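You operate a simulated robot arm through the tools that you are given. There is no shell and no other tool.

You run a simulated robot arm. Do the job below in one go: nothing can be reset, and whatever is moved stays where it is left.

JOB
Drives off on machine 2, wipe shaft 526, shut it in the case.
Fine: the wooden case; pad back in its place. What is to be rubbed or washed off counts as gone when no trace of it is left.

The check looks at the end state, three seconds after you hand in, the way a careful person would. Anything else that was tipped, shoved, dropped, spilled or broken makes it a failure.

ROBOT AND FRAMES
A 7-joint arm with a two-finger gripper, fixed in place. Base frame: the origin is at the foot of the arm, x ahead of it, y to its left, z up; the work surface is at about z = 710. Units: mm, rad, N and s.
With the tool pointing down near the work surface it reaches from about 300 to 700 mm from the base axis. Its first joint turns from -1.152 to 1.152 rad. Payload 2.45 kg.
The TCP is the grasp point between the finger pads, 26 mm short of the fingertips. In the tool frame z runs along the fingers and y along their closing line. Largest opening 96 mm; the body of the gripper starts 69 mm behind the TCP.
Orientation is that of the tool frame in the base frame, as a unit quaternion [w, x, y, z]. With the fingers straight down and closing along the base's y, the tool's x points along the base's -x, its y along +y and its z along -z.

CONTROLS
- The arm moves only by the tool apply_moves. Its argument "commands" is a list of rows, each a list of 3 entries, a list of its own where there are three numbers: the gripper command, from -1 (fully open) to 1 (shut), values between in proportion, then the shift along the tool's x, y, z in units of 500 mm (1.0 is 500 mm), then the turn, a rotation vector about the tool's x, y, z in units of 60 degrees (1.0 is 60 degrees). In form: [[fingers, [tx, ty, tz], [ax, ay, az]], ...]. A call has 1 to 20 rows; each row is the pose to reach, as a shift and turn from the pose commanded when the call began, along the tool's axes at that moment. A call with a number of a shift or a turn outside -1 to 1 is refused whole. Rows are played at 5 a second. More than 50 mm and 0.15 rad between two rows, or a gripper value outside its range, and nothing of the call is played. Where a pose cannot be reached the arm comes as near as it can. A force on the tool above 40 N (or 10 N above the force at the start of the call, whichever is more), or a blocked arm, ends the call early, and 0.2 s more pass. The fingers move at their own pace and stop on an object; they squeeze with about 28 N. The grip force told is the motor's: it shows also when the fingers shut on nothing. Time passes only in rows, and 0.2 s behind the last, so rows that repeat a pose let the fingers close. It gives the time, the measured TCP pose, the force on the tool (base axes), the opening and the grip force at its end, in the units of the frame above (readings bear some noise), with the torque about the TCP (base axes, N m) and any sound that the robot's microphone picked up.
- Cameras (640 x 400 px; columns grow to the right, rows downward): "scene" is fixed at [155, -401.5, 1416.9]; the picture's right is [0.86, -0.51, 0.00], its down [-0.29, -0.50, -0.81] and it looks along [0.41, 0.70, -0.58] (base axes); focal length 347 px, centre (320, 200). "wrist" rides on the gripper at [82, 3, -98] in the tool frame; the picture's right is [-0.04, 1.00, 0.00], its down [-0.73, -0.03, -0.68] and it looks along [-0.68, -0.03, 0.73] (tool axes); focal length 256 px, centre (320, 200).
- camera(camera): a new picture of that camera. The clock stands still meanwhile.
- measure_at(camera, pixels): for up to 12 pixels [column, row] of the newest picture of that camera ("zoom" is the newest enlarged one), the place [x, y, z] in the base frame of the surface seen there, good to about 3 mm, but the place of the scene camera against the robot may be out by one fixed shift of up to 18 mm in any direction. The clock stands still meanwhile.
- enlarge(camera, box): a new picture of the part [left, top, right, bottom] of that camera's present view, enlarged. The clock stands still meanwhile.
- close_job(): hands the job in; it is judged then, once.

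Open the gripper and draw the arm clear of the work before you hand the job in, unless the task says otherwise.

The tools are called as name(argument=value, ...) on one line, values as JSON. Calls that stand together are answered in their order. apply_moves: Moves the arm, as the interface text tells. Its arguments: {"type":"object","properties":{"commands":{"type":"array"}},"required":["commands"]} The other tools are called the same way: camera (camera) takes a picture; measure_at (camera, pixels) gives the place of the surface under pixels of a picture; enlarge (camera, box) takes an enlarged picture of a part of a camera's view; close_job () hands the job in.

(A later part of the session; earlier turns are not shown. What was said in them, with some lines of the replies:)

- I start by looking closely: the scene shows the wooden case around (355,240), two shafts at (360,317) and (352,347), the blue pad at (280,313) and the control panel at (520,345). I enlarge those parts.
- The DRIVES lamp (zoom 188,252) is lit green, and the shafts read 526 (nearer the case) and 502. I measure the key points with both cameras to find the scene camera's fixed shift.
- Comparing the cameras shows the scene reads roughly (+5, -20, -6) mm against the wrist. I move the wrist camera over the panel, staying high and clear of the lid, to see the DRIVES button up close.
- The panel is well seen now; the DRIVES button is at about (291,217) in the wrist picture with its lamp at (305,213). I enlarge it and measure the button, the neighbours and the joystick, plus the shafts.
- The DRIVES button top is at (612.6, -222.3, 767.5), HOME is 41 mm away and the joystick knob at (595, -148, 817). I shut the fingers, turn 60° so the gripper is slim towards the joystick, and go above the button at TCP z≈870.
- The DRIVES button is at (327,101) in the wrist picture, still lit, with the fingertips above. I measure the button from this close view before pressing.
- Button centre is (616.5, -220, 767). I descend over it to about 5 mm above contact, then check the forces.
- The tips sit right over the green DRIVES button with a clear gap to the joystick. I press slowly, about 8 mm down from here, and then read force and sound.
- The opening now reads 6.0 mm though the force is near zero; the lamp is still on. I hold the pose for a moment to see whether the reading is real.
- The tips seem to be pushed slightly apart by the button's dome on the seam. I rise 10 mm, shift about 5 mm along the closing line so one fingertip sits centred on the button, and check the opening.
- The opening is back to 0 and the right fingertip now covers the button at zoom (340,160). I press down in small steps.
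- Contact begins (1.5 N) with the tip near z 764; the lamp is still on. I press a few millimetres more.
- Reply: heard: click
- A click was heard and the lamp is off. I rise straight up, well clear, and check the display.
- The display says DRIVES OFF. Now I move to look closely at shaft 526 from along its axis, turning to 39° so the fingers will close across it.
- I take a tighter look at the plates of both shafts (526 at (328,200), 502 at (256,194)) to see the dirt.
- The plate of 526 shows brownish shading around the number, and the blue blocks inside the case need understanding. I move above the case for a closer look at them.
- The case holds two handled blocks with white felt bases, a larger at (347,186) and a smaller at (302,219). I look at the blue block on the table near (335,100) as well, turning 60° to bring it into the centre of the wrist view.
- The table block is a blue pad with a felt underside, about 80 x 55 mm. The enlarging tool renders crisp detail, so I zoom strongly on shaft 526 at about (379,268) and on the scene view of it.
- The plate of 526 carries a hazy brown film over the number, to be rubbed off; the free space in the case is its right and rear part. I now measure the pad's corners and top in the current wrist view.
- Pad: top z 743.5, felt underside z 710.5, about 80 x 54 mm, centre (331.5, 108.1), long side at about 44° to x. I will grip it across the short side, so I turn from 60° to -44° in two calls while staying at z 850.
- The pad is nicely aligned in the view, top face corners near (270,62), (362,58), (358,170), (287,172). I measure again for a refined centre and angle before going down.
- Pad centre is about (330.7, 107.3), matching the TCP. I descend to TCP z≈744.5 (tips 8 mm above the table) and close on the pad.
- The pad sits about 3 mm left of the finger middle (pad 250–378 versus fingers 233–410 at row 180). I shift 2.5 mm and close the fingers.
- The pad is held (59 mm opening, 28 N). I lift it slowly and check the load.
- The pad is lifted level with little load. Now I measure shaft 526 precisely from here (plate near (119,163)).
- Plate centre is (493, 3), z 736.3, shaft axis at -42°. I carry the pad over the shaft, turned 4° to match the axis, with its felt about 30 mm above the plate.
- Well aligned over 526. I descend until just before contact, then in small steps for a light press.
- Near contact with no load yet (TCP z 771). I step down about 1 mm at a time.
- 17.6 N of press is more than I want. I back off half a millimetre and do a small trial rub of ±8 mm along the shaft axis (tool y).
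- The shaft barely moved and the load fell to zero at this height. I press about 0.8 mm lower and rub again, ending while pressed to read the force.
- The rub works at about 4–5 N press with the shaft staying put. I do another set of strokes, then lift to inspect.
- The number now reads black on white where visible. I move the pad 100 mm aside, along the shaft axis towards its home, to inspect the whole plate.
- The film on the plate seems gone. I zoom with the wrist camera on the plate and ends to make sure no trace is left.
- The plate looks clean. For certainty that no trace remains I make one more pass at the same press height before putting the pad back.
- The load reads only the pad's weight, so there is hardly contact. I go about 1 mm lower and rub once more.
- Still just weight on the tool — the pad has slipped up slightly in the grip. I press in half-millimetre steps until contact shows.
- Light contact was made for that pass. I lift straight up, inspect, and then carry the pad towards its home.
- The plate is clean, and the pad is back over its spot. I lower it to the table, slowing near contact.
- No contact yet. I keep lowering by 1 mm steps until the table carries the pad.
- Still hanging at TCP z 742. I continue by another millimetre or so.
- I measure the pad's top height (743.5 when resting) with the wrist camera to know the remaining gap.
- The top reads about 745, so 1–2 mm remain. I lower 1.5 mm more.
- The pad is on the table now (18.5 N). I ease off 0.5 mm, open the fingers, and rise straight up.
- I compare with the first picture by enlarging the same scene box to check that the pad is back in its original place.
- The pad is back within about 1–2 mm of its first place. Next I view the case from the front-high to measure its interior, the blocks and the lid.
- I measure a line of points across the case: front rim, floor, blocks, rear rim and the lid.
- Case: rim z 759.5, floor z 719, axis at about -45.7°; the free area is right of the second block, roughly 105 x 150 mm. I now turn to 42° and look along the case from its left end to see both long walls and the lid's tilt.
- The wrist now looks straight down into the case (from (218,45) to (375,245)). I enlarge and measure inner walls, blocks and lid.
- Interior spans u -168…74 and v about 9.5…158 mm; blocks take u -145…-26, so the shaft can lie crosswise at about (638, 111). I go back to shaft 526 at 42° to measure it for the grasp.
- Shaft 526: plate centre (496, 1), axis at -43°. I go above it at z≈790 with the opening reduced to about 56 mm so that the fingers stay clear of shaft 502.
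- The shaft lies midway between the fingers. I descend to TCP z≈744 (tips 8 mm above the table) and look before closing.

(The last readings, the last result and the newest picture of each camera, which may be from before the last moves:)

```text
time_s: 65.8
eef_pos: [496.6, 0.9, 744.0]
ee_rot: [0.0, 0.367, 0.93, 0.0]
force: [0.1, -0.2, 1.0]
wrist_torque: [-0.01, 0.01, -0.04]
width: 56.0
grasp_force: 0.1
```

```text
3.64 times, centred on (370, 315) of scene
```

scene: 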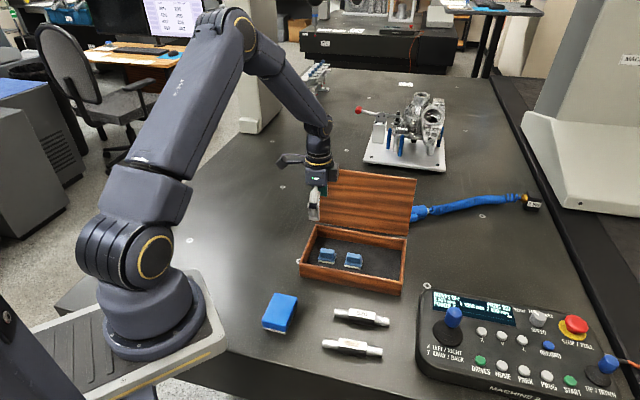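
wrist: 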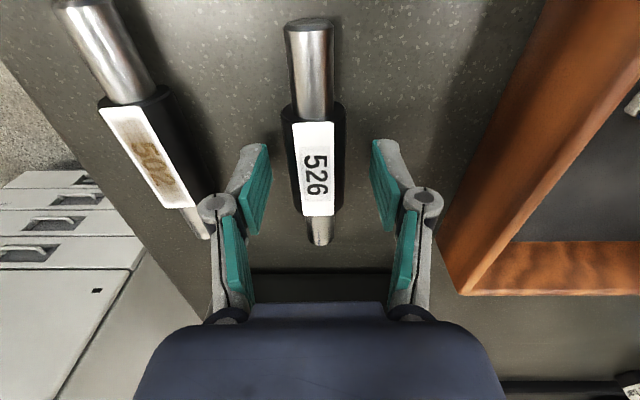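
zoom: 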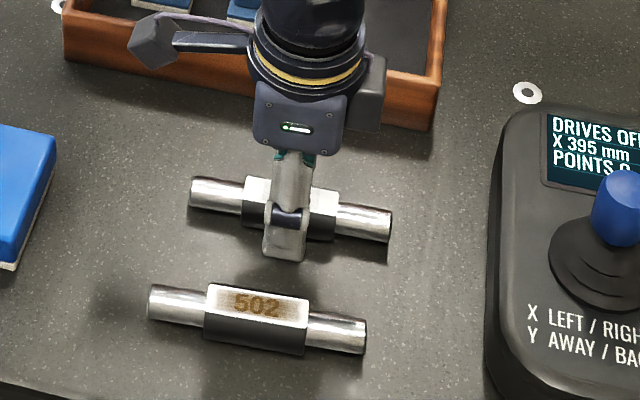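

The fingers straddle the body at its middle, clear of 502. I close on the shaft.

apply_moves(commands=[[0.2, [0, 0, 0], [0, 0, 0]], [0.4, [0, 0, 0], [0, 0, 0]], [1, [0, 0, 0], [0, 0, 0]], [1, [0, 0, 0], [0, 0, 0]], [1, [0, 0, 0], [0, 0, 0]], [1, [0, 0, 0], [0, 0, 0]]])

camera(camera="wrist")

enlarge(camera="scene", box=[300, 260, 440, 370])

```text
time_s: 67.2
eef_pos: [496.0, 1.8, 743.8]
ee_rot: [0.0, 0.366, 0.931, 0.0]
force: [-1.0, -2.2, -0.2]
wrist_torque: [0.05, 0.21, 0.06]
width: 31.1
grasp_force: 27.7
```

```text
taken
```

wrist: 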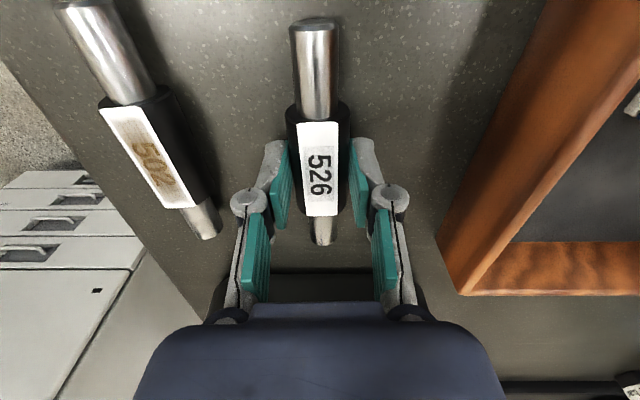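

```text
3.64 times, centred on (370, 315) of scene
```

zoom: 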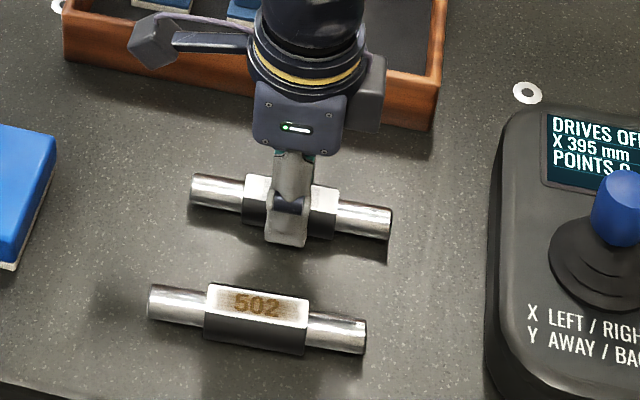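

Gripped at 31 mm opening. I lift straight up, gently first, then higher, and check the hold.

apply_moves(commands=[[1, [0, 0, -0.006], [0, 0, 0]], [1, [0, 0, -0.02], [0, 0, 0]], [1, [0, 0, -0.05], [0, 0, 0]], [1, [0, 0, -0.1], [0, 0, 0]], [1, [0, 0, -0.16], [0, 0, 0]], [1, [0, 0, -0.22], [0, 0, 0]], [1, [0, 0, -0.22], [0, 0, 0]]])

camera(camera="wrist")

camera(camera="scene")

```text
time_s: 68.8
eef_pos: [495.7, 2.2, 856.6]
ee_rot: [0.0, 0.367, 0.93, 0.0]
force: [-0.3, -0.7, -5.1]
wrist_torque: [-0.02, 0.01, 0.0]
width: 31.2
grasp_force: 28.3
```

```text
taken
```

wrist: 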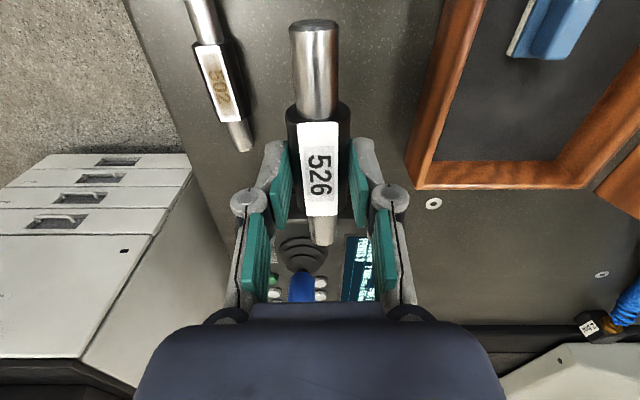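

```text
taken
```

scene: 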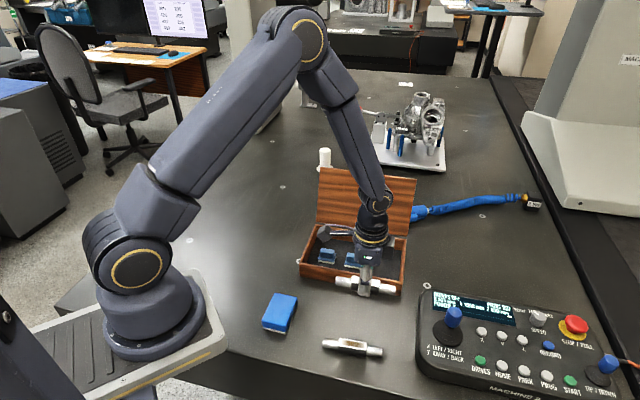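

The shaft hangs level, 5 N. I measure its ends relative to the TCP to place it exactly.

enlarge(camera="wrist", box=[230, 10, 410, 250])

measure_at(camera="wrist", pixels=[[304, 126], [335, 126], [306, 212], [335, 212], [320, 165], [316, 28], [314, 100], [321, 240], [320, 225], [316, 60]])

```text
1.67 times, centred on (320, 130) of wrist
```

zoom: 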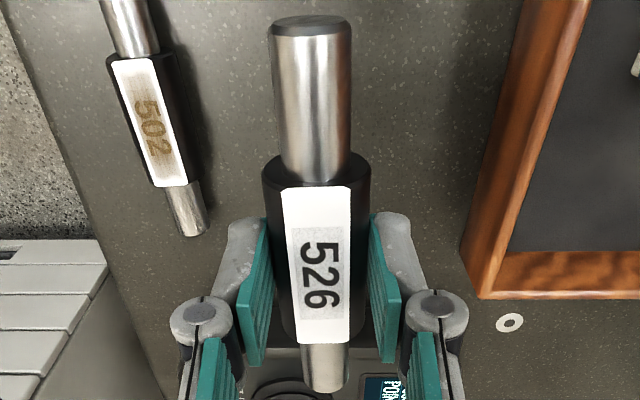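

```text
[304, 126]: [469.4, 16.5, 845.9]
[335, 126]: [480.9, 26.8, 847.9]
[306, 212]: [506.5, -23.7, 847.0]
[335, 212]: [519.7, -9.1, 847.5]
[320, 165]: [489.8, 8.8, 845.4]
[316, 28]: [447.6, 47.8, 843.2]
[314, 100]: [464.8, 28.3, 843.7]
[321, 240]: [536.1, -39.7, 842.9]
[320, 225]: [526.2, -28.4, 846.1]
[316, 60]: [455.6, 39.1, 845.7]
```

Shaft centre sits about 2 mm towards the camera from the TCP, bottom 33 mm below it. I carry it over the case while turning it -87° in two calls so it lies across the case.

apply_moves(commands=[[1, [-0.0048, 0.0263, -0.01], [0, 0, -0.1213]], [1, [-0.0096, 0.0525, -0.02], [0, 0, -0.2425]], [1, [-0.0144, 0.0788, -0.03], [0, 0, -0.3638]], [1, [-0.0191, 0.105, -0.03], [0, 0, -0.485]], [1, [-0.0239, 0.1313, -0.03], [0, 0, -0.6063]], [1, [-0.0287, 0.1575, -0.03], [0, 0, -0.7275]], [1, [-0.0287, 0.1575, -0.03], [0, 0, -0.7275]]])

apply_moves(commands=[[1, [-0.0268, 0.0205, 0], [0, 0, -0.1213]], [1, [-0.0536, 0.041, 0], [0, 0, -0.2425]], [1, [-0.0804, 0.0615, 0], [0, 0, -0.3638]], [1, [-0.1072, 0.082, 0], [0, 0, -0.485]], [1, [-0.134, 0.1025, 0], [0, 0, -0.6063]], [1, [-0.1608, 0.123, 0], [0, 0, -0.7275]], [1, [-0.1608, 0.123, 0], [0, 0, -0.7275]]])

camera(camera="wrist")

camera(camera="scene")

```text
time_s: 70.4
eef_pos: [560.4, 49.2, 869.6]
ee_rot: [0.001, -0.006, 1.0, 0.0]
force: [-0.2, 0.3, -4.4]
wrist_torque: [0.03, 0.02, 0.0]
width: 31.1
grasp_force: 28.0
```

```text
time_s: 72.0
eef_pos: [639.5, 112.0, 869.3]
ee_rot: [0.0, -0.378, 0.926, 0.0]
force: [0.1, 0.3, -5.1]
wrist_torque: [-0.02, 0.02, -0.02]
width: 31.3
grasp_force: 28.1
```

```text
taken
```

wrist: 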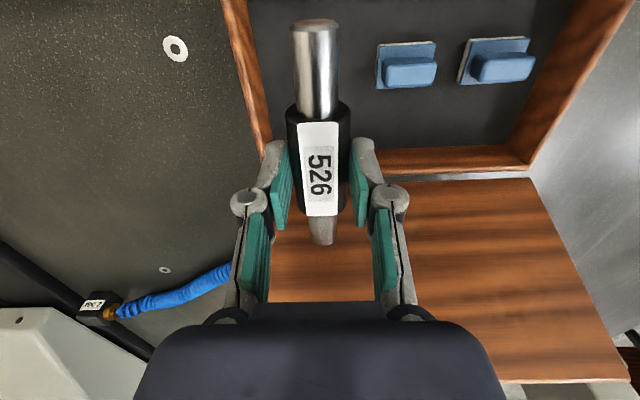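

```text
taken
```

scene: 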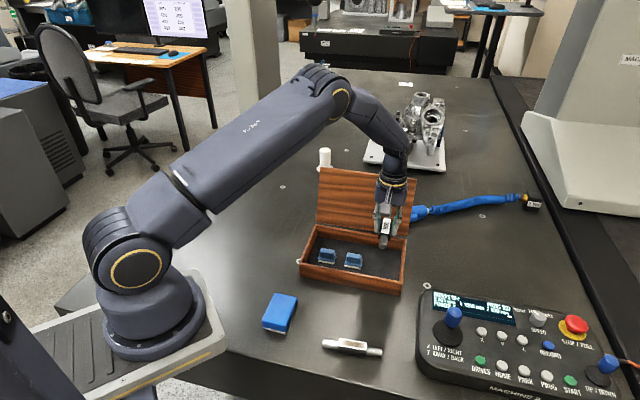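

The shaft is over the free part of the case. I measure the shaft's ends and the rims from here to verify clearances before lowering.

enlarge(camera="wrist", box=[215, 0, 545, 250])

measure_at(camera="wrist", pixels=[[316, 28], [316, 60], [321, 240], [320, 225], [320, 165], [245, 40], [258, 100], [266, 135], [450, 152], [480, 165], [400, 172], [280, 60]])

```text
1.60 times, centred on (380, 125) of wrist
```

zoom: 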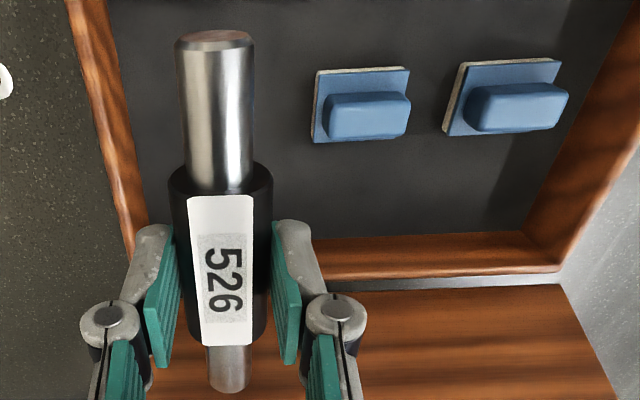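

```text
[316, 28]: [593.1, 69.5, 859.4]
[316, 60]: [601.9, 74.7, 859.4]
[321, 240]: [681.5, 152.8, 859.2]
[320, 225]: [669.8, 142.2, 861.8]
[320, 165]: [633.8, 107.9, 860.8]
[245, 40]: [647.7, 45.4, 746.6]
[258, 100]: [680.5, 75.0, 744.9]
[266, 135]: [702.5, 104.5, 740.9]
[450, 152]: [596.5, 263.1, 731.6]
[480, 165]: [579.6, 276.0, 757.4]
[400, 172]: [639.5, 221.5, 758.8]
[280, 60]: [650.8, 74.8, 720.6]
```

Shaft spans v 20…146 inside walls at 9.5…158, and u≈25 between block edge (-26) and wall (79): good. I lower straight down to about 12 mm above the floor.

apply_moves(commands=[[1, [0, 0, 0.05], [0, 0, 0]], [1, [0, 0, 0.1], [0, 0, 0]], [1, [0, 0, 0.14], [0, 0, 0]], [1, [0, 0, 0.17], [0, 0, 0]], [1, [0, 0, 0.195], [0, 0, 0]], [1, [0, 0, 0.21], [0, 0, 0]], [1, [0, 0, 0.21], [0, 0, 0]]])

camera(camera="wrist")

enlarge(camera="scene", box=[290, 160, 430, 300])

```text
time_s: 73.6
eef_pos: [640.9, 112.2, 764.6]
ee_rot: [0.0, -0.378, 0.926, 0.0]
force: [-0.2, 0.4, -5.1]
wrist_torque: [0.04, 0.03, 0.0]
width: 31.3
grasp_force: 27.7
```

```text
taken
```

wrist: 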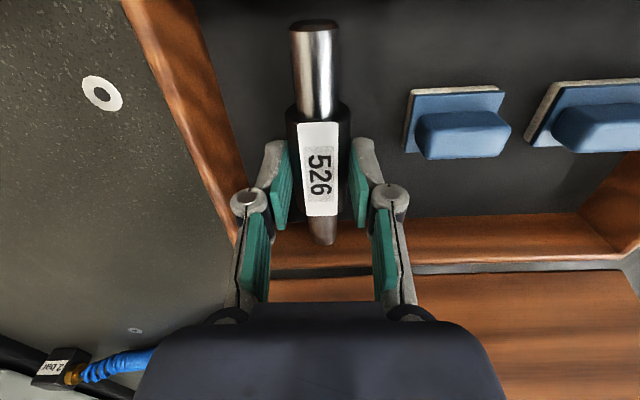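

```text
2.86 times, centred on (360, 230) of scene
```

zoom: 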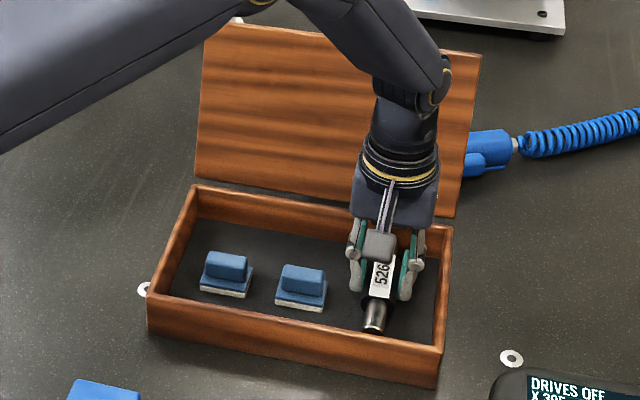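

Everything clear. I lower the last millimetres in small steps until the floor takes the weight.

apply_moves(commands=[[1, [0, 0, 0.006], [0, 0, 0]], [1, [0, 0, 0.012], [0, 0, 0]], [1, [0, 0, 0.016], [0, 0, 0]], [1, [0, 0, 0.019], [0, 0, 0]], [1, [0, 0, 0.019], [0, 0, 0]]])

apply_moves(commands=[[1, [0, 0, 0.002], [0, 0, 0]], [1, [0, 0, 0.004], [0, 0, 0]], [1, [0, 0, 0.004], [0, 0, 0]]])

```text
time_s: 74.8
eef_pos: [639.5, 112.7, 754.6]
ee_rot: [0.001, -0.377, 0.926, 0.0]
force: [0.7, -0.2, -5.9]
wrist_torque: [-0.04, -0.02, -0.01]
width: 30.8
grasp_force: 28.0
```

```text
time_s: 75.6
eef_pos: [639.4, 113.9, 753.1]
ee_rot: [0.0, -0.377, 0.926, 0.0]
force: [-0.1, -0.3, -3.6]
wrist_torque: [-0.08, 0.04, 0.01]
width: 31.1
grasp_force: 28.2
```

The weight starts to come off (-3.6 N). One more millimetre in half-steps.

apply_moves(commands=[[1, [0, 0, 0.001], [0, 0, 0]], [1, [0, 0, 0.0015], [0, 0, 0]], [1, [0, 0, 0.0015], [0, 0, 0]]])

enlarge(camera="scene", box=[330, 220, 420, 300])

```text
time_s: 76.4
eef_pos: [639.6, 113.3, 751.6]
ee_rot: [-0.001, -0.377, 0.926, 0.0]
force: [-2.8, 0.5, 6.5]
wrist_torque: [-0.2, 0.31, -0.06]
width: 31.2
grasp_force: 28.1
```

```text
5.00 times, centred on (375, 260) of scene
```

zoom: 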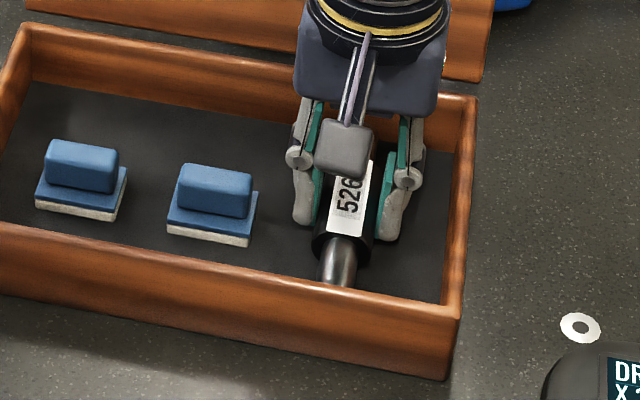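

The shaft rests on the floor. I ease off slightly and open the fingers gradually to about 43 mm only, to stay clear of wall and block.

apply_moves(commands=[[1, [0, 0, -0.001], [0, 0, 0]], [0.33, [0, 0, -0.001], [0, 0, 0]], [0.28, [0, 0, -0.001], [0, 0, 0]], [0.22, [0, 0, -0.001], [0, 0, 0]], [0.16, [0, 0, -0.001], [0, 0, 0]], [0.1, [0, 0, -0.001], [0, 0, 0]], [0.1, [0, 0, -0.001], [0, 0, 0]]])

camera(camera="wrist")

enlarge(camera="scene", box=[330, 220, 420, 300])

```text
time_s: 78.0
eef_pos: [639.5, 113.0, 752.4]
ee_rot: [0.0, -0.377, 0.926, 0.001]
force: [0.0, 0.3, -0.3]
wrist_torque: [0.0, -0.01, 0.0]
width: 43.2
grasp_force: 0.1
```

```text
taken
```

wrist: 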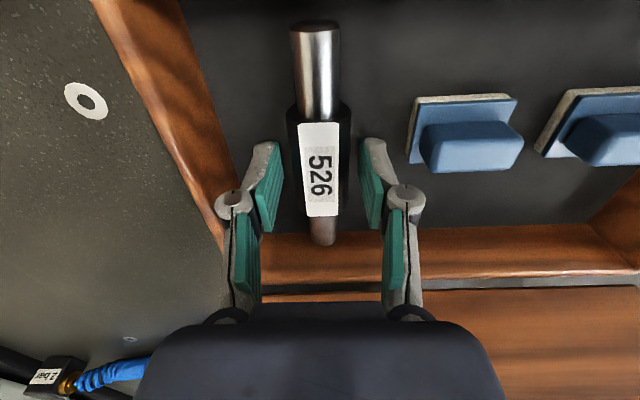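

```text
5.00 times, centred on (375, 260) of scene
```

zoom: 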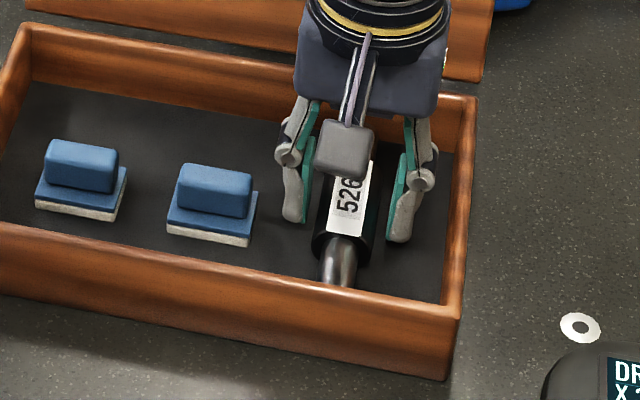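

Released; the shaft lies still. I rise straight up, keeping the opening until well above the rim.

apply_moves(commands=[[0.1, [0, 0, -0.02], [0, 0, 0]], [0.1, [0, 0, -0.06], [0, 0, 0]], [0.1, [0, 0, -0.12], [0, 0, 0]], [0.1, [0, 0, -0.2], [0, 0, 0]], [0.1, [0, 0, -0.28], [0, 0, 0]], [0.1, [0, 0, -0.34], [0, 0, 0]], [0.1, [0, 0, -0.34], [0, 0, 0]]])

camera(camera="wrist")

camera(camera="scene")

enlarge(camera="scene", box=[330, 220, 420, 300])

```text
time_s: 79.6
eef_pos: [640.6, 112.1, 923.7]
ee_rot: [-0.001, -0.378, 0.926, 0.0]
force: [0.0, -0.6, 0.2]
wrist_torque: [0.0, 0.0, -0.02]
width: 43.1
grasp_force: 0.0
```

```text
taken
```

wrist: 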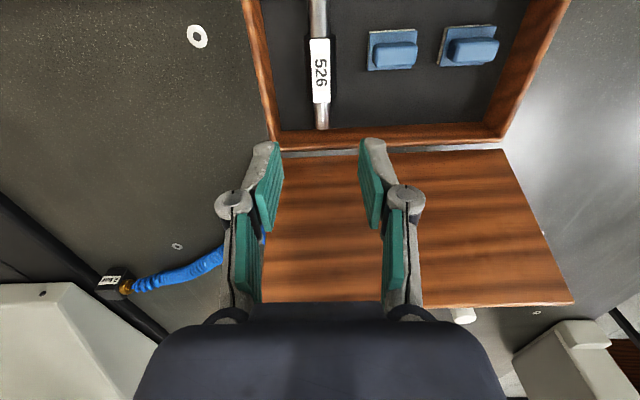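

```text
taken
```

scene: 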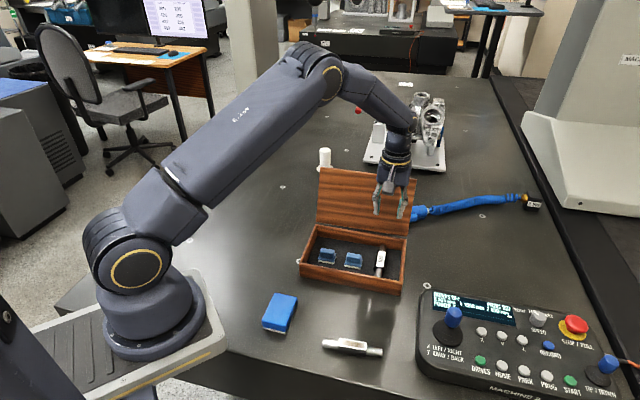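

```text
5.00 times, centred on (375, 260) of scene
```

zoom: 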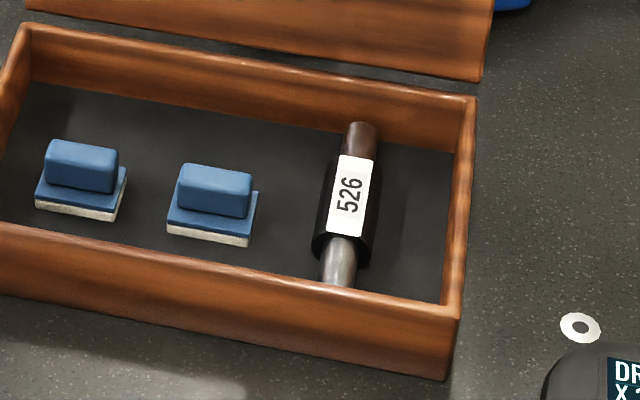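

The shaft lies in the case, number up, clear of walls and blocks. Next the lid: I measure its edges, top corners and the white cylinder behind it.

measure_at(camera="wrist", pixels=[[500, 155], [568, 298], [520, 298], [440, 298], [330, 295], [265, 298], [273, 200], [540, 240], [350, 152], [464, 314], [470, 318], [440, 250]])

enlarge(camera="wrist", box=[390, 130, 600, 350])

measure_at(camera="scene", pixels=[[320, 172], [340, 173], [412, 181], [318, 170], [324, 155], [324, 165], [320, 230], [410, 233], [318, 200], [413, 210], [330, 163], [360, 172]])

```text
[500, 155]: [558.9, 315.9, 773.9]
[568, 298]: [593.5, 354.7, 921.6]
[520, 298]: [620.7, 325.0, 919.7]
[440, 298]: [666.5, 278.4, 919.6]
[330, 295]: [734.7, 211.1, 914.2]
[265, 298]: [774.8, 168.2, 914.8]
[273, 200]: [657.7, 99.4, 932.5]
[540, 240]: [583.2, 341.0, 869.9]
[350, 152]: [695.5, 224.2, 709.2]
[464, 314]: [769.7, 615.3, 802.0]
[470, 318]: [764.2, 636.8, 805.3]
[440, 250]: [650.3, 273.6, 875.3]
```

```text
1.82 times, centred on (495, 240) of wrist
```

zoom: 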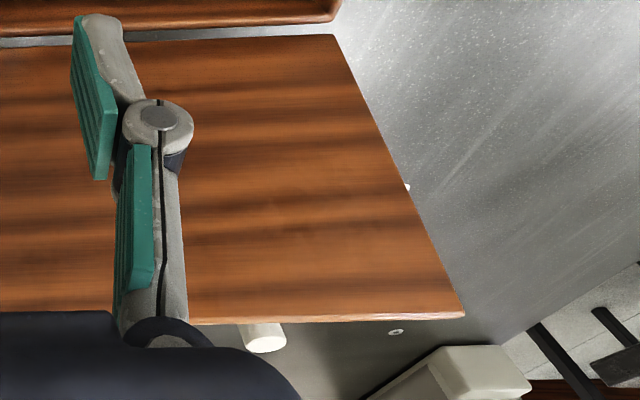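

```text
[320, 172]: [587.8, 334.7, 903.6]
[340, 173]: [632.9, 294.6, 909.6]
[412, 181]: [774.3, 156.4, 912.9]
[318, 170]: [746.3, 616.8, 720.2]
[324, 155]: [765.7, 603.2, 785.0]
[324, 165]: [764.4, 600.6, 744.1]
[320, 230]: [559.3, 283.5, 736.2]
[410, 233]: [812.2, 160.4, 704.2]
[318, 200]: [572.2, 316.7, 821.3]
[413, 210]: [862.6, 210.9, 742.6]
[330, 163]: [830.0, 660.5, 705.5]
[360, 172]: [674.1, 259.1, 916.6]
```

Lid: top edge at v≈221.5, z≈920 (leaning back ~19°), hinge near v 166, z 762; the white cylinder is far away. I go high over the case, turning to 45.7° with fingers open, to straddle the lid's top edge near its left end.

apply_moves(commands=[[0.1, [-0.0062, 0.0254, -0.04], [0, 0, 0.125]], [0.1, [-0.0123, 0.0508, -0.084], [0, 0, 0.25]], [0.1, [-0.0185, 0.0762, -0.084], [0, 0, 0.375]], [0.1, [-0.0247, 0.1016, -0.084], [0, 0, 0.5]], [0.1, [-0.0308, 0.127, -0.084], [0, 0, 0.625]], [0.1, [-0.037, 0.1524, -0.084], [0, 0, 0.75]], [0.1, [-0.037, 0.1524, -0.084], [0, 0, 0.75]]])

camera(camera="wrist")

```text
time_s: 81.2
eef_pos: [599.9, 180.6, 964.2]
ee_rot: [0.0, 0.007, 1.0, 0.0]
force: [1.0, 0.4, -0.3]
wrist_torque: [-0.03, -0.02, 0.03]
width: 43.1
grasp_force: 0.1
```

```text
taken
```

wrist: 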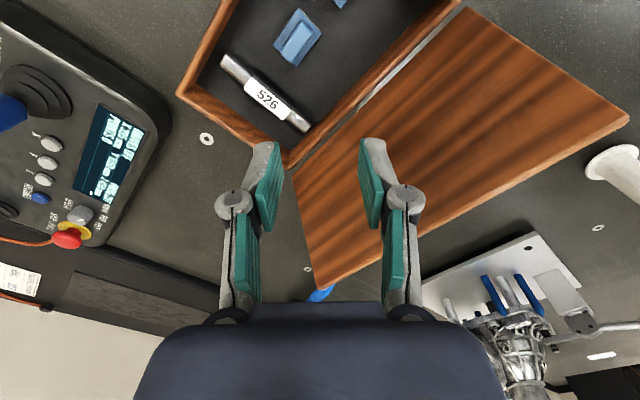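

Clear so far, at z 965. Second half of the turn and move over the lid's left part, opening the fingers fully.

apply_moves(commands=[[-0.3, [0.002, 0.045, 0], [0, 0, 0.125]], [-0.6, [0.004, 0.09, 0], [0, 0, 0.25]], [-1, [0.006, 0.135, 0], [0, 0, 0.375]], [-1, [0.0081, 0.1801, 0], [0, 0, 0.5]], [-1, [0.0101, 0.2252, 0], [0, 0, 0.625]], [-1, [0.0121, 0.2702, 0], [0, 0, 0.75]], [-1, [0.0121, 0.2702, 0], [0, 0, 0.75]]])

camera(camera="wrist")

camera(camera="scene")

```text
time_s: 82.8
eef_pos: [592.7, 314.3, 965.9]
ee_rot: [0.0, 0.389, 0.921, 0.0]
force: [-0.7, 0.4, -0.1]
wrist_torque: [0.02, 0.02, 0.0]
width: 96.0
grasp_force: 0.1
```

```text
taken
```

wrist: 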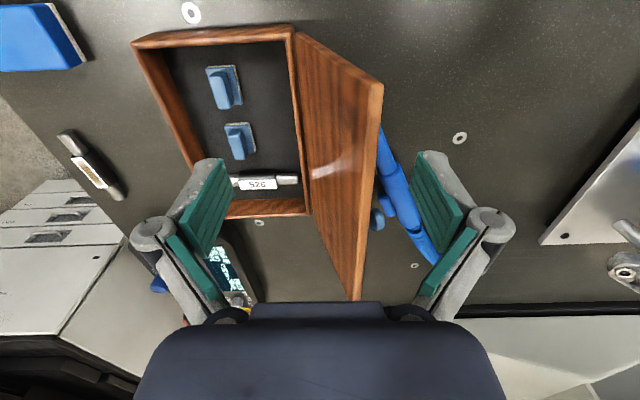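

```text
taken
```

scene: 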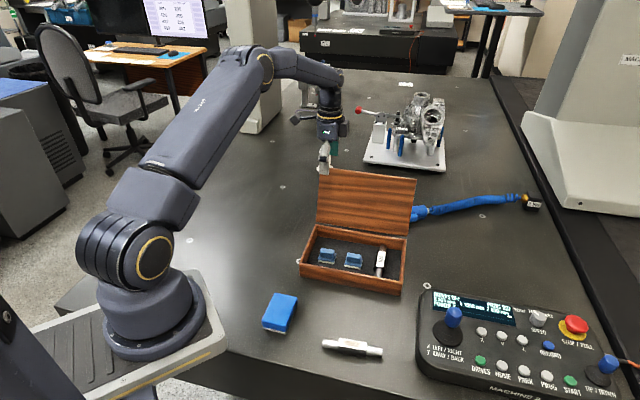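

The lid's top edge runs between the open fingers, from (380,85) to (355,300). I measure its thickness and position near the fingers before descending.

enlarge(camera="wrist", box=[290, 60, 450, 200])

```text
2.86 times, centred on (370, 130) of wrist
```

zoom: 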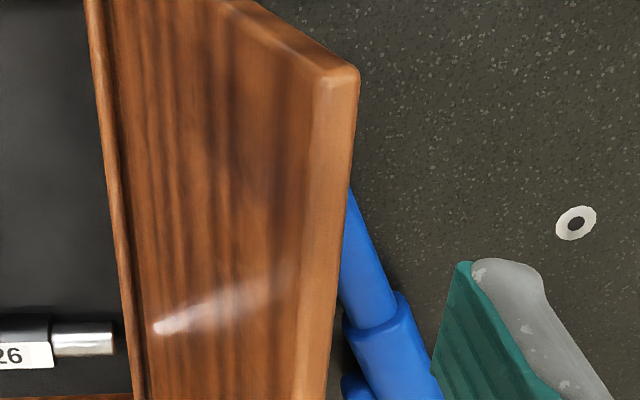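

measure_at(camera="zoom", pixels=[[322, 85], [352, 80], [315, 150], [348, 150], [306, 250], [338, 250], [298, 350], [328, 350], [260, 40], [200, 200]])

```text
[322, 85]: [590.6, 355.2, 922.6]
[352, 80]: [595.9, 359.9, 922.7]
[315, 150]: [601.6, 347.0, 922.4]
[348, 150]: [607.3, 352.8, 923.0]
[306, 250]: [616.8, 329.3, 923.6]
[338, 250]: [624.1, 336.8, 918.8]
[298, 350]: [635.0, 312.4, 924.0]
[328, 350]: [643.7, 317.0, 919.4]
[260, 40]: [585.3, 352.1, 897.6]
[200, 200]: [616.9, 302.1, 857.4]
```

Lid is about 9 mm thick, its outer top edge at v≈231 versus the rear finger's inner face at ≈243. I descend 45 mm to straddle it.

apply_moves(commands=[[-1, [0, 0, 0.02], [0, 0, 0]], [-1, [0, 0, 0.04], [0, 0, 0]], [-1, [0, 0, 0.065], [0, 0, 0]], [-1, [0, 0, 0.088], [0, 0, 0]], [-1, [0, 0, 0.088], [0, 0, 0]]])

camera(camera="wrist")

enlarge(camera="scene", box=[280, 80, 430, 300])

```text
time_s: 84.0
eef_pos: [595.7, 314.7, 920.6]
ee_rot: [0.0, 0.388, 0.921, 0.0]
force: [-1.1, -0.2, 0.4]
wrist_torque: [0.03, 0.03, -0.01]
width: 96.0
grasp_force: 0.1
```

```text
taken
```

wrist: 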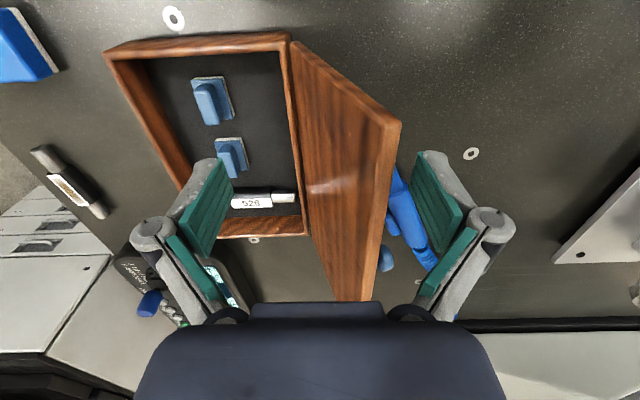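

```text
1.82 times, centred on (355, 190) of scene
```

zoom: 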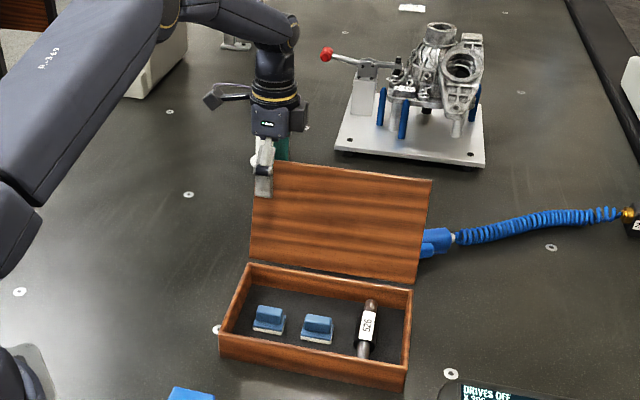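

The lid edge is between the fingers (rear finger behind it). I pull gently towards the front, 30 mm, and watch the force and lid.

apply_moves(commands=[[-1, [0, -0.012, 0], [0, 0, 0]], [-1, [0, -0.024, 0], [0, 0, 0]], [-1, [0, -0.036, 0], [0, 0, 0]], [-1, [0, -0.048, 0], [0, 0, 0]], [-1, [0, -0.06, 0], [0, 0, 0]], [-1, [0, -0.06, 0], [0, 0, 0]]])

camera(camera="wrist")

enlarge(camera="scene", box=[280, 80, 430, 300])

```text
time_s: 85.4
eef_pos: [572.4, 294.6, 919.8]
ee_rot: [0.0, 0.388, 0.922, -0.001]
force: [0.1, 0.5, -0.4]
wrist_torque: [0.0, 0.01, 0.02]
width: 96.1
grasp_force: 0.1
```

```text
taken
```

wrist: 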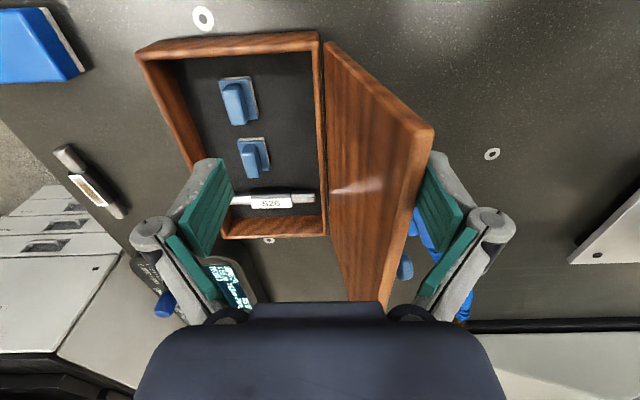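

```text
1.82 times, centred on (355, 190) of scene
```

zoom: 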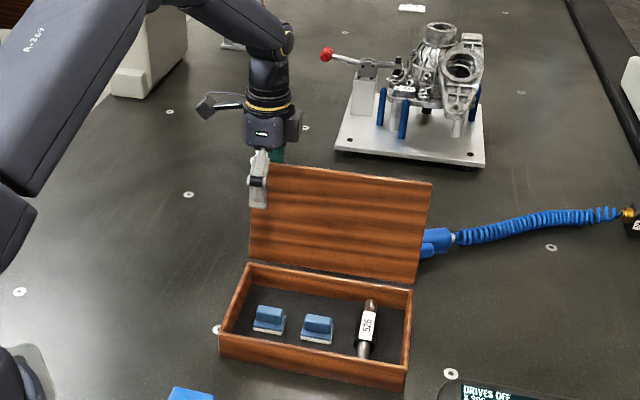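

The lid follows easily (force near zero). Now I narrow the opening to about 50 mm, which brings the lid close to upright with the front finger near to catch it.

apply_moves(commands=[[-0.75, [0, 0, -0.004], [0, 0, 0]], [-0.5, [0, 0, -0.008], [0, 0, 0]], [-0.3, [0, 0, -0.01], [0, 0, 0]], [-0.15, [0, 0, -0.012], [0, 0, 0]], [-0.04, [0, 0, -0.012], [0, 0, 0]], [-0.04, [0, 0, -0.012], [0, 0, 0]]])

camera(camera="wrist")

enlarge(camera="scene", box=[280, 80, 430, 300])

```text
time_s: 86.8
eef_pos: [573.9, 292.7, 926.3]
ee_rot: [0.0, 0.388, 0.922, 0.001]
force: [0.5, 0.1, -0.1]
wrist_torque: [-0.01, 0.0, -0.01]
width: 49.9
grasp_force: 0.0
```

```text
taken
```

wrist: 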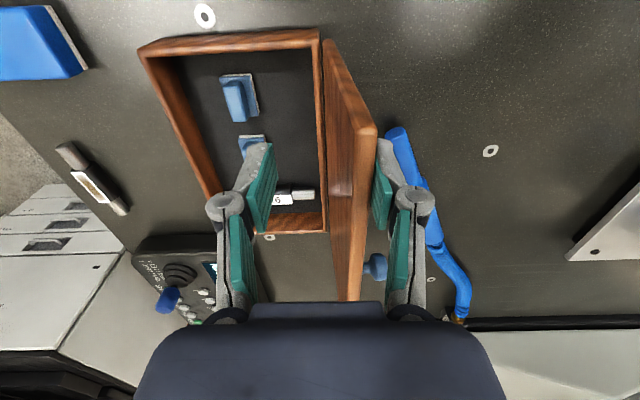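

```text
1.82 times, centred on (355, 190) of scene
```

zoom: 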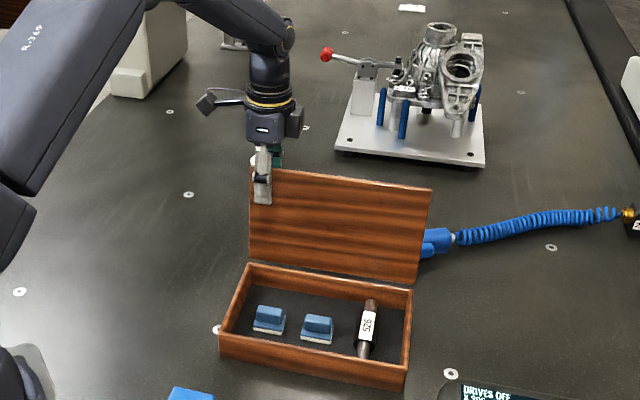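

The lid is now almost upright, with the rear finger touching it. I pull 25 mm further so it passes upright and comes to lean on the front finger.

apply_moves(commands=[[-0.04, [0, -0.01, -0.004], [0, 0, 0]], [-0.04, [0, -0.02, -0.006], [0, 0, 0]], [-0.04, [0, -0.03, -0.008], [0, 0, 0]], [-0.04, [0, -0.04, -0.008], [0, 0, 0]], [-0.04, [0, -0.05, -0.008], [0, 0, 0]], [-0.04, [0, -0.05, -0.008], [0, 0, 0]]])

camera(camera="wrist")

enlarge(camera="scene", box=[280, 80, 430, 300])

```text
time_s: 88.2
eef_pos: [555.3, 277.6, 929.8]
ee_rot: [0.0, 0.388, 0.922, 0.0]
force: [-0.2, 0.2, 0.0]
wrist_torque: [-0.02, -0.02, 0.01]
width: 50.0
grasp_force: 0.0
```

```text
taken
```

wrist: 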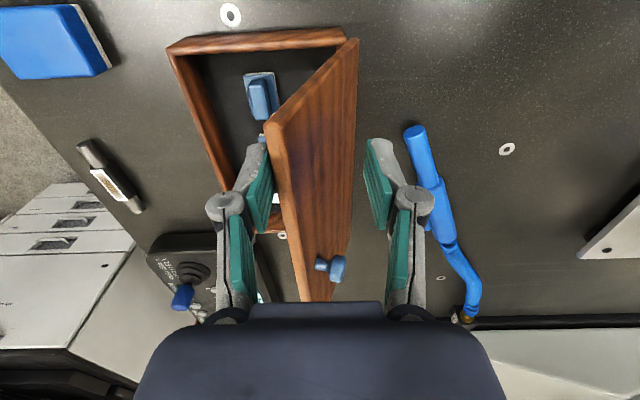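

```text
1.82 times, centred on (355, 190) of scene
```

zoom: 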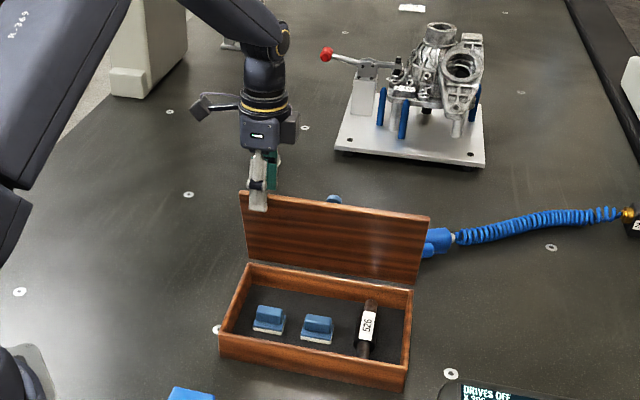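

As planned, the lid now leans forward on the front finger (edge at about (270,130)), and I see a knob on its outer face, away from the fingers. I lower the lid along its arc to about 45°, widening the opening as I go.

apply_moves(commands=[[-0.146, [0, -0.0146, 0.0072], [0, 0, 0]], [-0.25, [0, -0.0258, 0.014], [0, 0, 0]], [-0.354, [0, -0.0366, 0.0216], [0, 0, 0]], [-0.458, [0, -0.047, 0.0298], [0, 0, 0]], [-0.583, [0, -0.056, 0.039], [0, 0, 0]], [-0.708, [0, -0.0646, 0.049], [0, 0, 0]], [-0.833, [0, -0.0724, 0.0596], [0, 0, 0]], [-0.917, [0, -0.0818, 0.071], [0, 0, 0]], [-1, [0, -0.0904, 0.0832], [0, 0, 0]], [-1, [0, -0.0904, 0.0832], [0, 0, 0]]])

camera(camera="wrist")

enlarge(camera="scene", box=[280, 80, 430, 300])

```text
time_s: 90.4
eef_pos: [521.8, 243.9, 889.8]
ee_rot: [0.0, 0.389, 0.921, 0.0]
force: [-0.4, -1.0, -0.6]
wrist_torque: [-0.02, 0.0, 0.06]
width: 96.1
grasp_force: 0.2
```

```text
taken
```

wrist: 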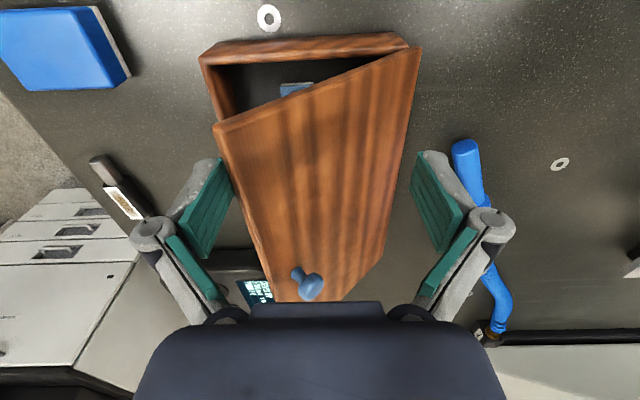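

```text
1.82 times, centred on (355, 190) of scene
```

zoom: 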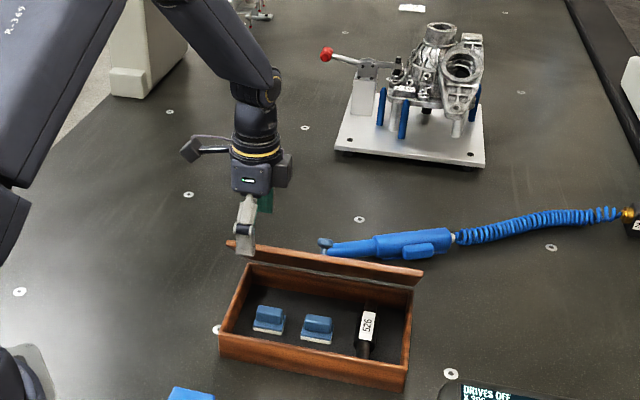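

The lid rests on the front finger at about 44°. I now tilt the tool 20° about the lid's edge so that the front finger carries the lid from below while the rear finger stays above it.

apply_moves(commands=[[-1, [0, -0.0038, -0.0094], [-0.0833, 0, 0]], [-1, [0, -0.0077, -0.0188], [-0.1667, 0, 0]], [-1, [0, -0.0115, -0.0282], [-0.25, 0, 0]], [-1, [0, -0.0154, -0.0376], [-0.3333, 0, 0]], [-1, [0, -0.0154, -0.0376], [-0.3333, 0, 0]]])

camera(camera="wrist")

enlarge(camera="scene", box=[280, 80, 430, 300])

```text
time_s: 91.6
eef_pos: [518.4, 237.8, 906.5]
ee_rot: [0.067, 0.382, 0.908, 0.16]
force: [0.1, -0.2, 0.8]
wrist_torque: [-0.02, -0.01, -0.01]
width: 96.0
grasp_force: 0.0
```

```text
taken
```

wrist: 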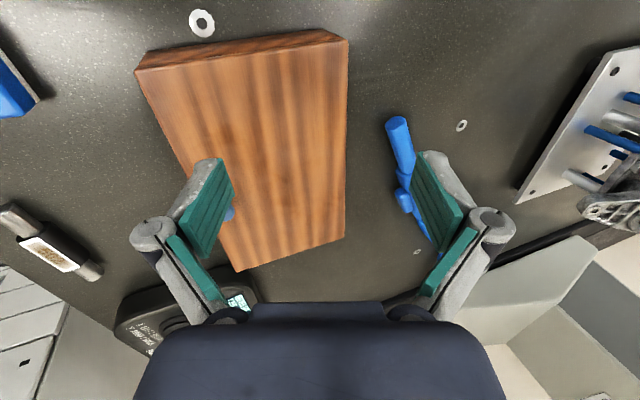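

```text
1.82 times, centred on (355, 190) of scene
```

zoom: 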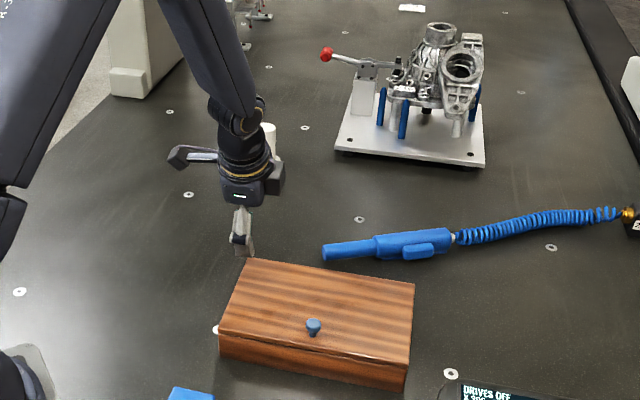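

The lid slipped off the finger and is now shut; the case has not moved. I lift the hand straight up and set it upright again, then check the lid's seam.

apply_moves(commands=[[-1, [0, -0.02, -0.04], [0, 0, 0]], [-1, [0, -0.04, -0.09], [0.0833, 0, 0]], [-1, [0, -0.06, -0.14], [0.1667, 0, 0]], [-1, [0, -0.08, -0.18], [0.25, 0, 0]], [-1, [0, -0.08, -0.18], [0.3333, 0, 0]], [-1, [0, -0.08, -0.18], [0.3333, 0, 0]]])

camera(camera="wrist")

enlarge(camera="scene", box=[290, 200, 420, 310])

camera(camera="scene")

```text
time_s: 93.0
eef_pos: [469.9, 192.5, 977.7]
ee_rot: [0.0, 0.389, 0.921, -0.001]
force: [-0.5, -0.2, 0.2]
wrist_torque: [-0.03, 0.01, 0.04]
width: 95.8
grasp_force: 0.1
```

```text
taken
```

wrist: 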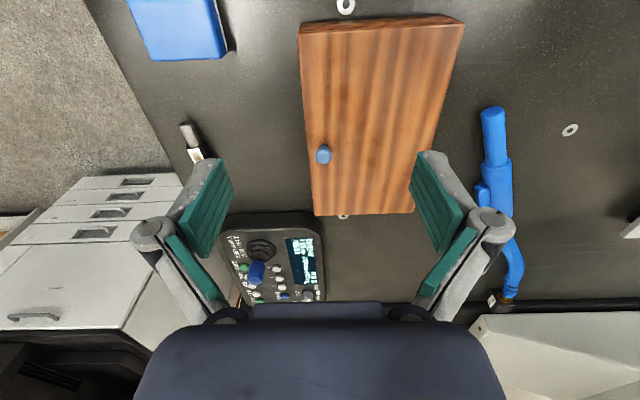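

```text
3.64 times, centred on (355, 255) of scene
```

zoom: 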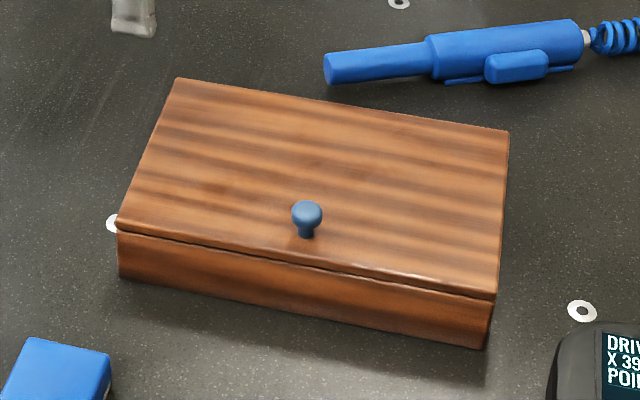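

```text
taken
```

scene: 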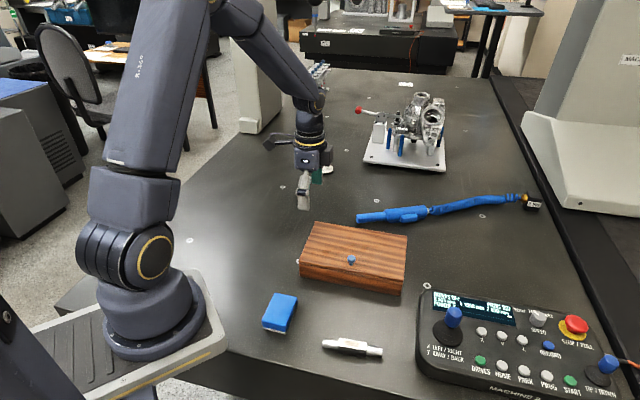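

The lid looks shut with a thin even seam. I measure its top at several points to check that it lies flat, and re-check the panel and pad.

measure_at(camera="wrist", pixels=[[310, 45], [318, 200], [408, 200], [450, 40], [380, 30], [365, 120], [345, 205], [323, 153]])

enlarge(camera="scene", box=[400, 270, 640, 400])

enlarge(camera="scene", box=[240, 280, 420, 380])

enlarge(camera="scene", box=[295, 255, 345, 295])

```text
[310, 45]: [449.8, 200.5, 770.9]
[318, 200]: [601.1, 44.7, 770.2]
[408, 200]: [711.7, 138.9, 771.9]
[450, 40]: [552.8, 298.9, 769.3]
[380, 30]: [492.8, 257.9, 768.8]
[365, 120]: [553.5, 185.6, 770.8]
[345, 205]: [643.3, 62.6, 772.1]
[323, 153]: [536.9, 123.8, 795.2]
```

```text
2.67 times, centred on (520, 335) of scene
```

zoom: 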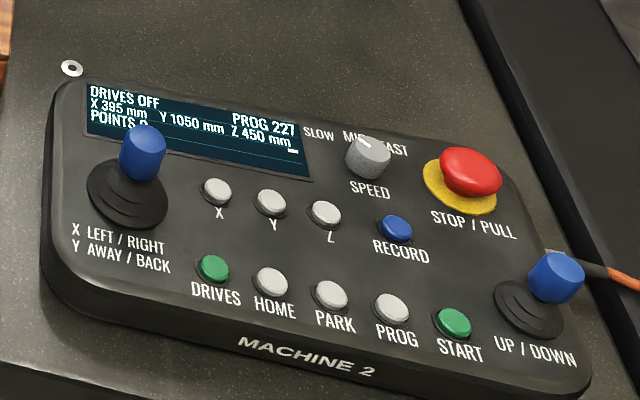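

```text
3.56 times, centred on (330, 330) of scene
```

zoom: 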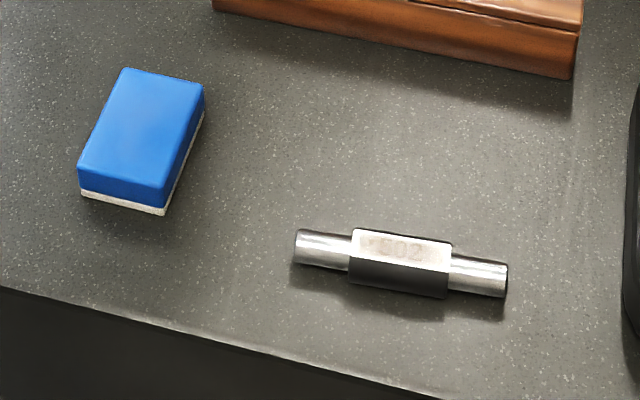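

```text
10.00 times, centred on (320, 275) of scene
```

zoom: 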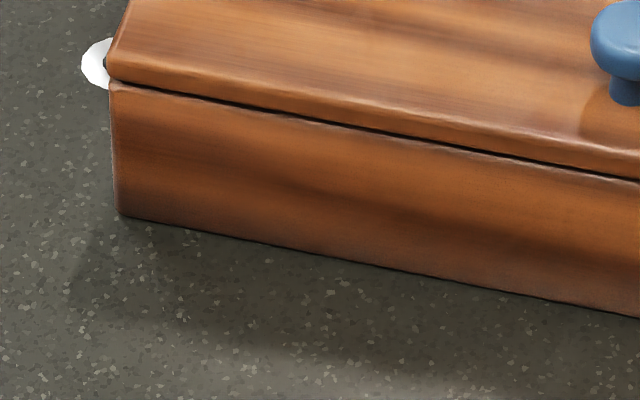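

The lid lies flat (z≈770 everywhere), the display shows DRIVES OFF, the pad is in place and shaft 502 untouched. I draw the arm back to its starting area with the gripper open.

apply_moves(commands=[[-1, [0.018, -0.031, -0.054], [0, 0, -0.127]], [-1, [0.036, -0.062, -0.108], [0, 0, -0.254]], [-1, [0.055, -0.093, -0.162], [0, 0, -0.381]], [-1, [0.073, -0.124, -0.216], [0, 0, -0.508]], [-1, [0.091, -0.156, -0.27], [0, 0, -0.635]], [-1, [0.109, -0.187, -0.324], [0, 0, -0.7617]], [-1, [0.109, -0.187, -0.324], [0, 0, -0.7617]], [-1, [0.109, -0.187, -0.324], [0, 0, -0.7617]]])

camera(camera="scene")

camera(camera="wrist")

```text
time_s: 94.8
eef_pos: [364.6, 163.0, 1142.0]
ee_rot: [0.0, 0.0, 1.0, -0.001]
force: [0.4, -0.4, 0.0]
wrist_torque: [-0.02, -0.02, -0.04]
width: 96.2
grasp_force: 0.1
```

```text
taken
```

scene: 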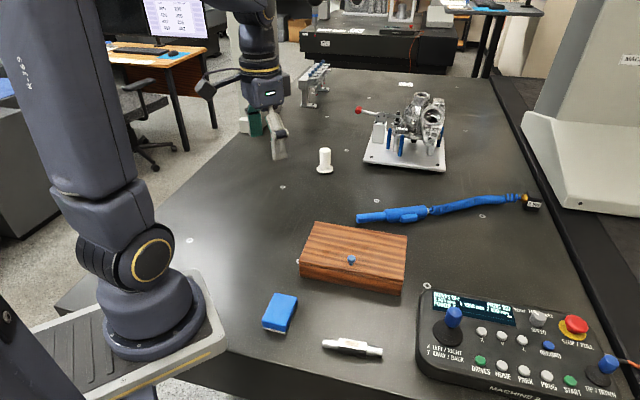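

```text
taken
```

wrist: 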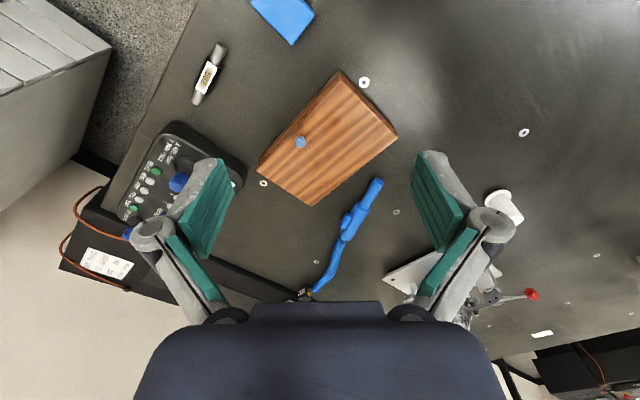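

The arm is clear. The lid is shut with shaft 526 inside and its plate wiped clean, the pad is back in its place, the display reads DRIVES OFF, and nothing else has moved. I hand the job in.

close_job()

```text
The job is handed in.
```

All three parts are done and the job is handed in; I haven't seen a check result.

- **Drives:** I pressed DRIVES on the Machine 2 panel. It clicked, the green lamp went out, and the display reads DRIVES OFF.
- **Shaft 526:** I rubbed off the brown film on the plate with the felt pad. Close views afterwards show no trace and a crisp number. The shaft slid a few millimetres along the table while I rubbed it.
- **Case:** The shaft lies across the empty end of the wooden case, number up, clear of the two blue blocks. The lid lies flat and the case has not moved. The lid slipped off my finger at about 44° open and fell shut by itself; no impact sound was reported. I could not see inside after that, so I don't know whether anything shifted.
- **Pad:** It is back within about 1–2 mm of where it started.

Shaft 502 was not touched. The arm is back near its starting position with the gripper open.
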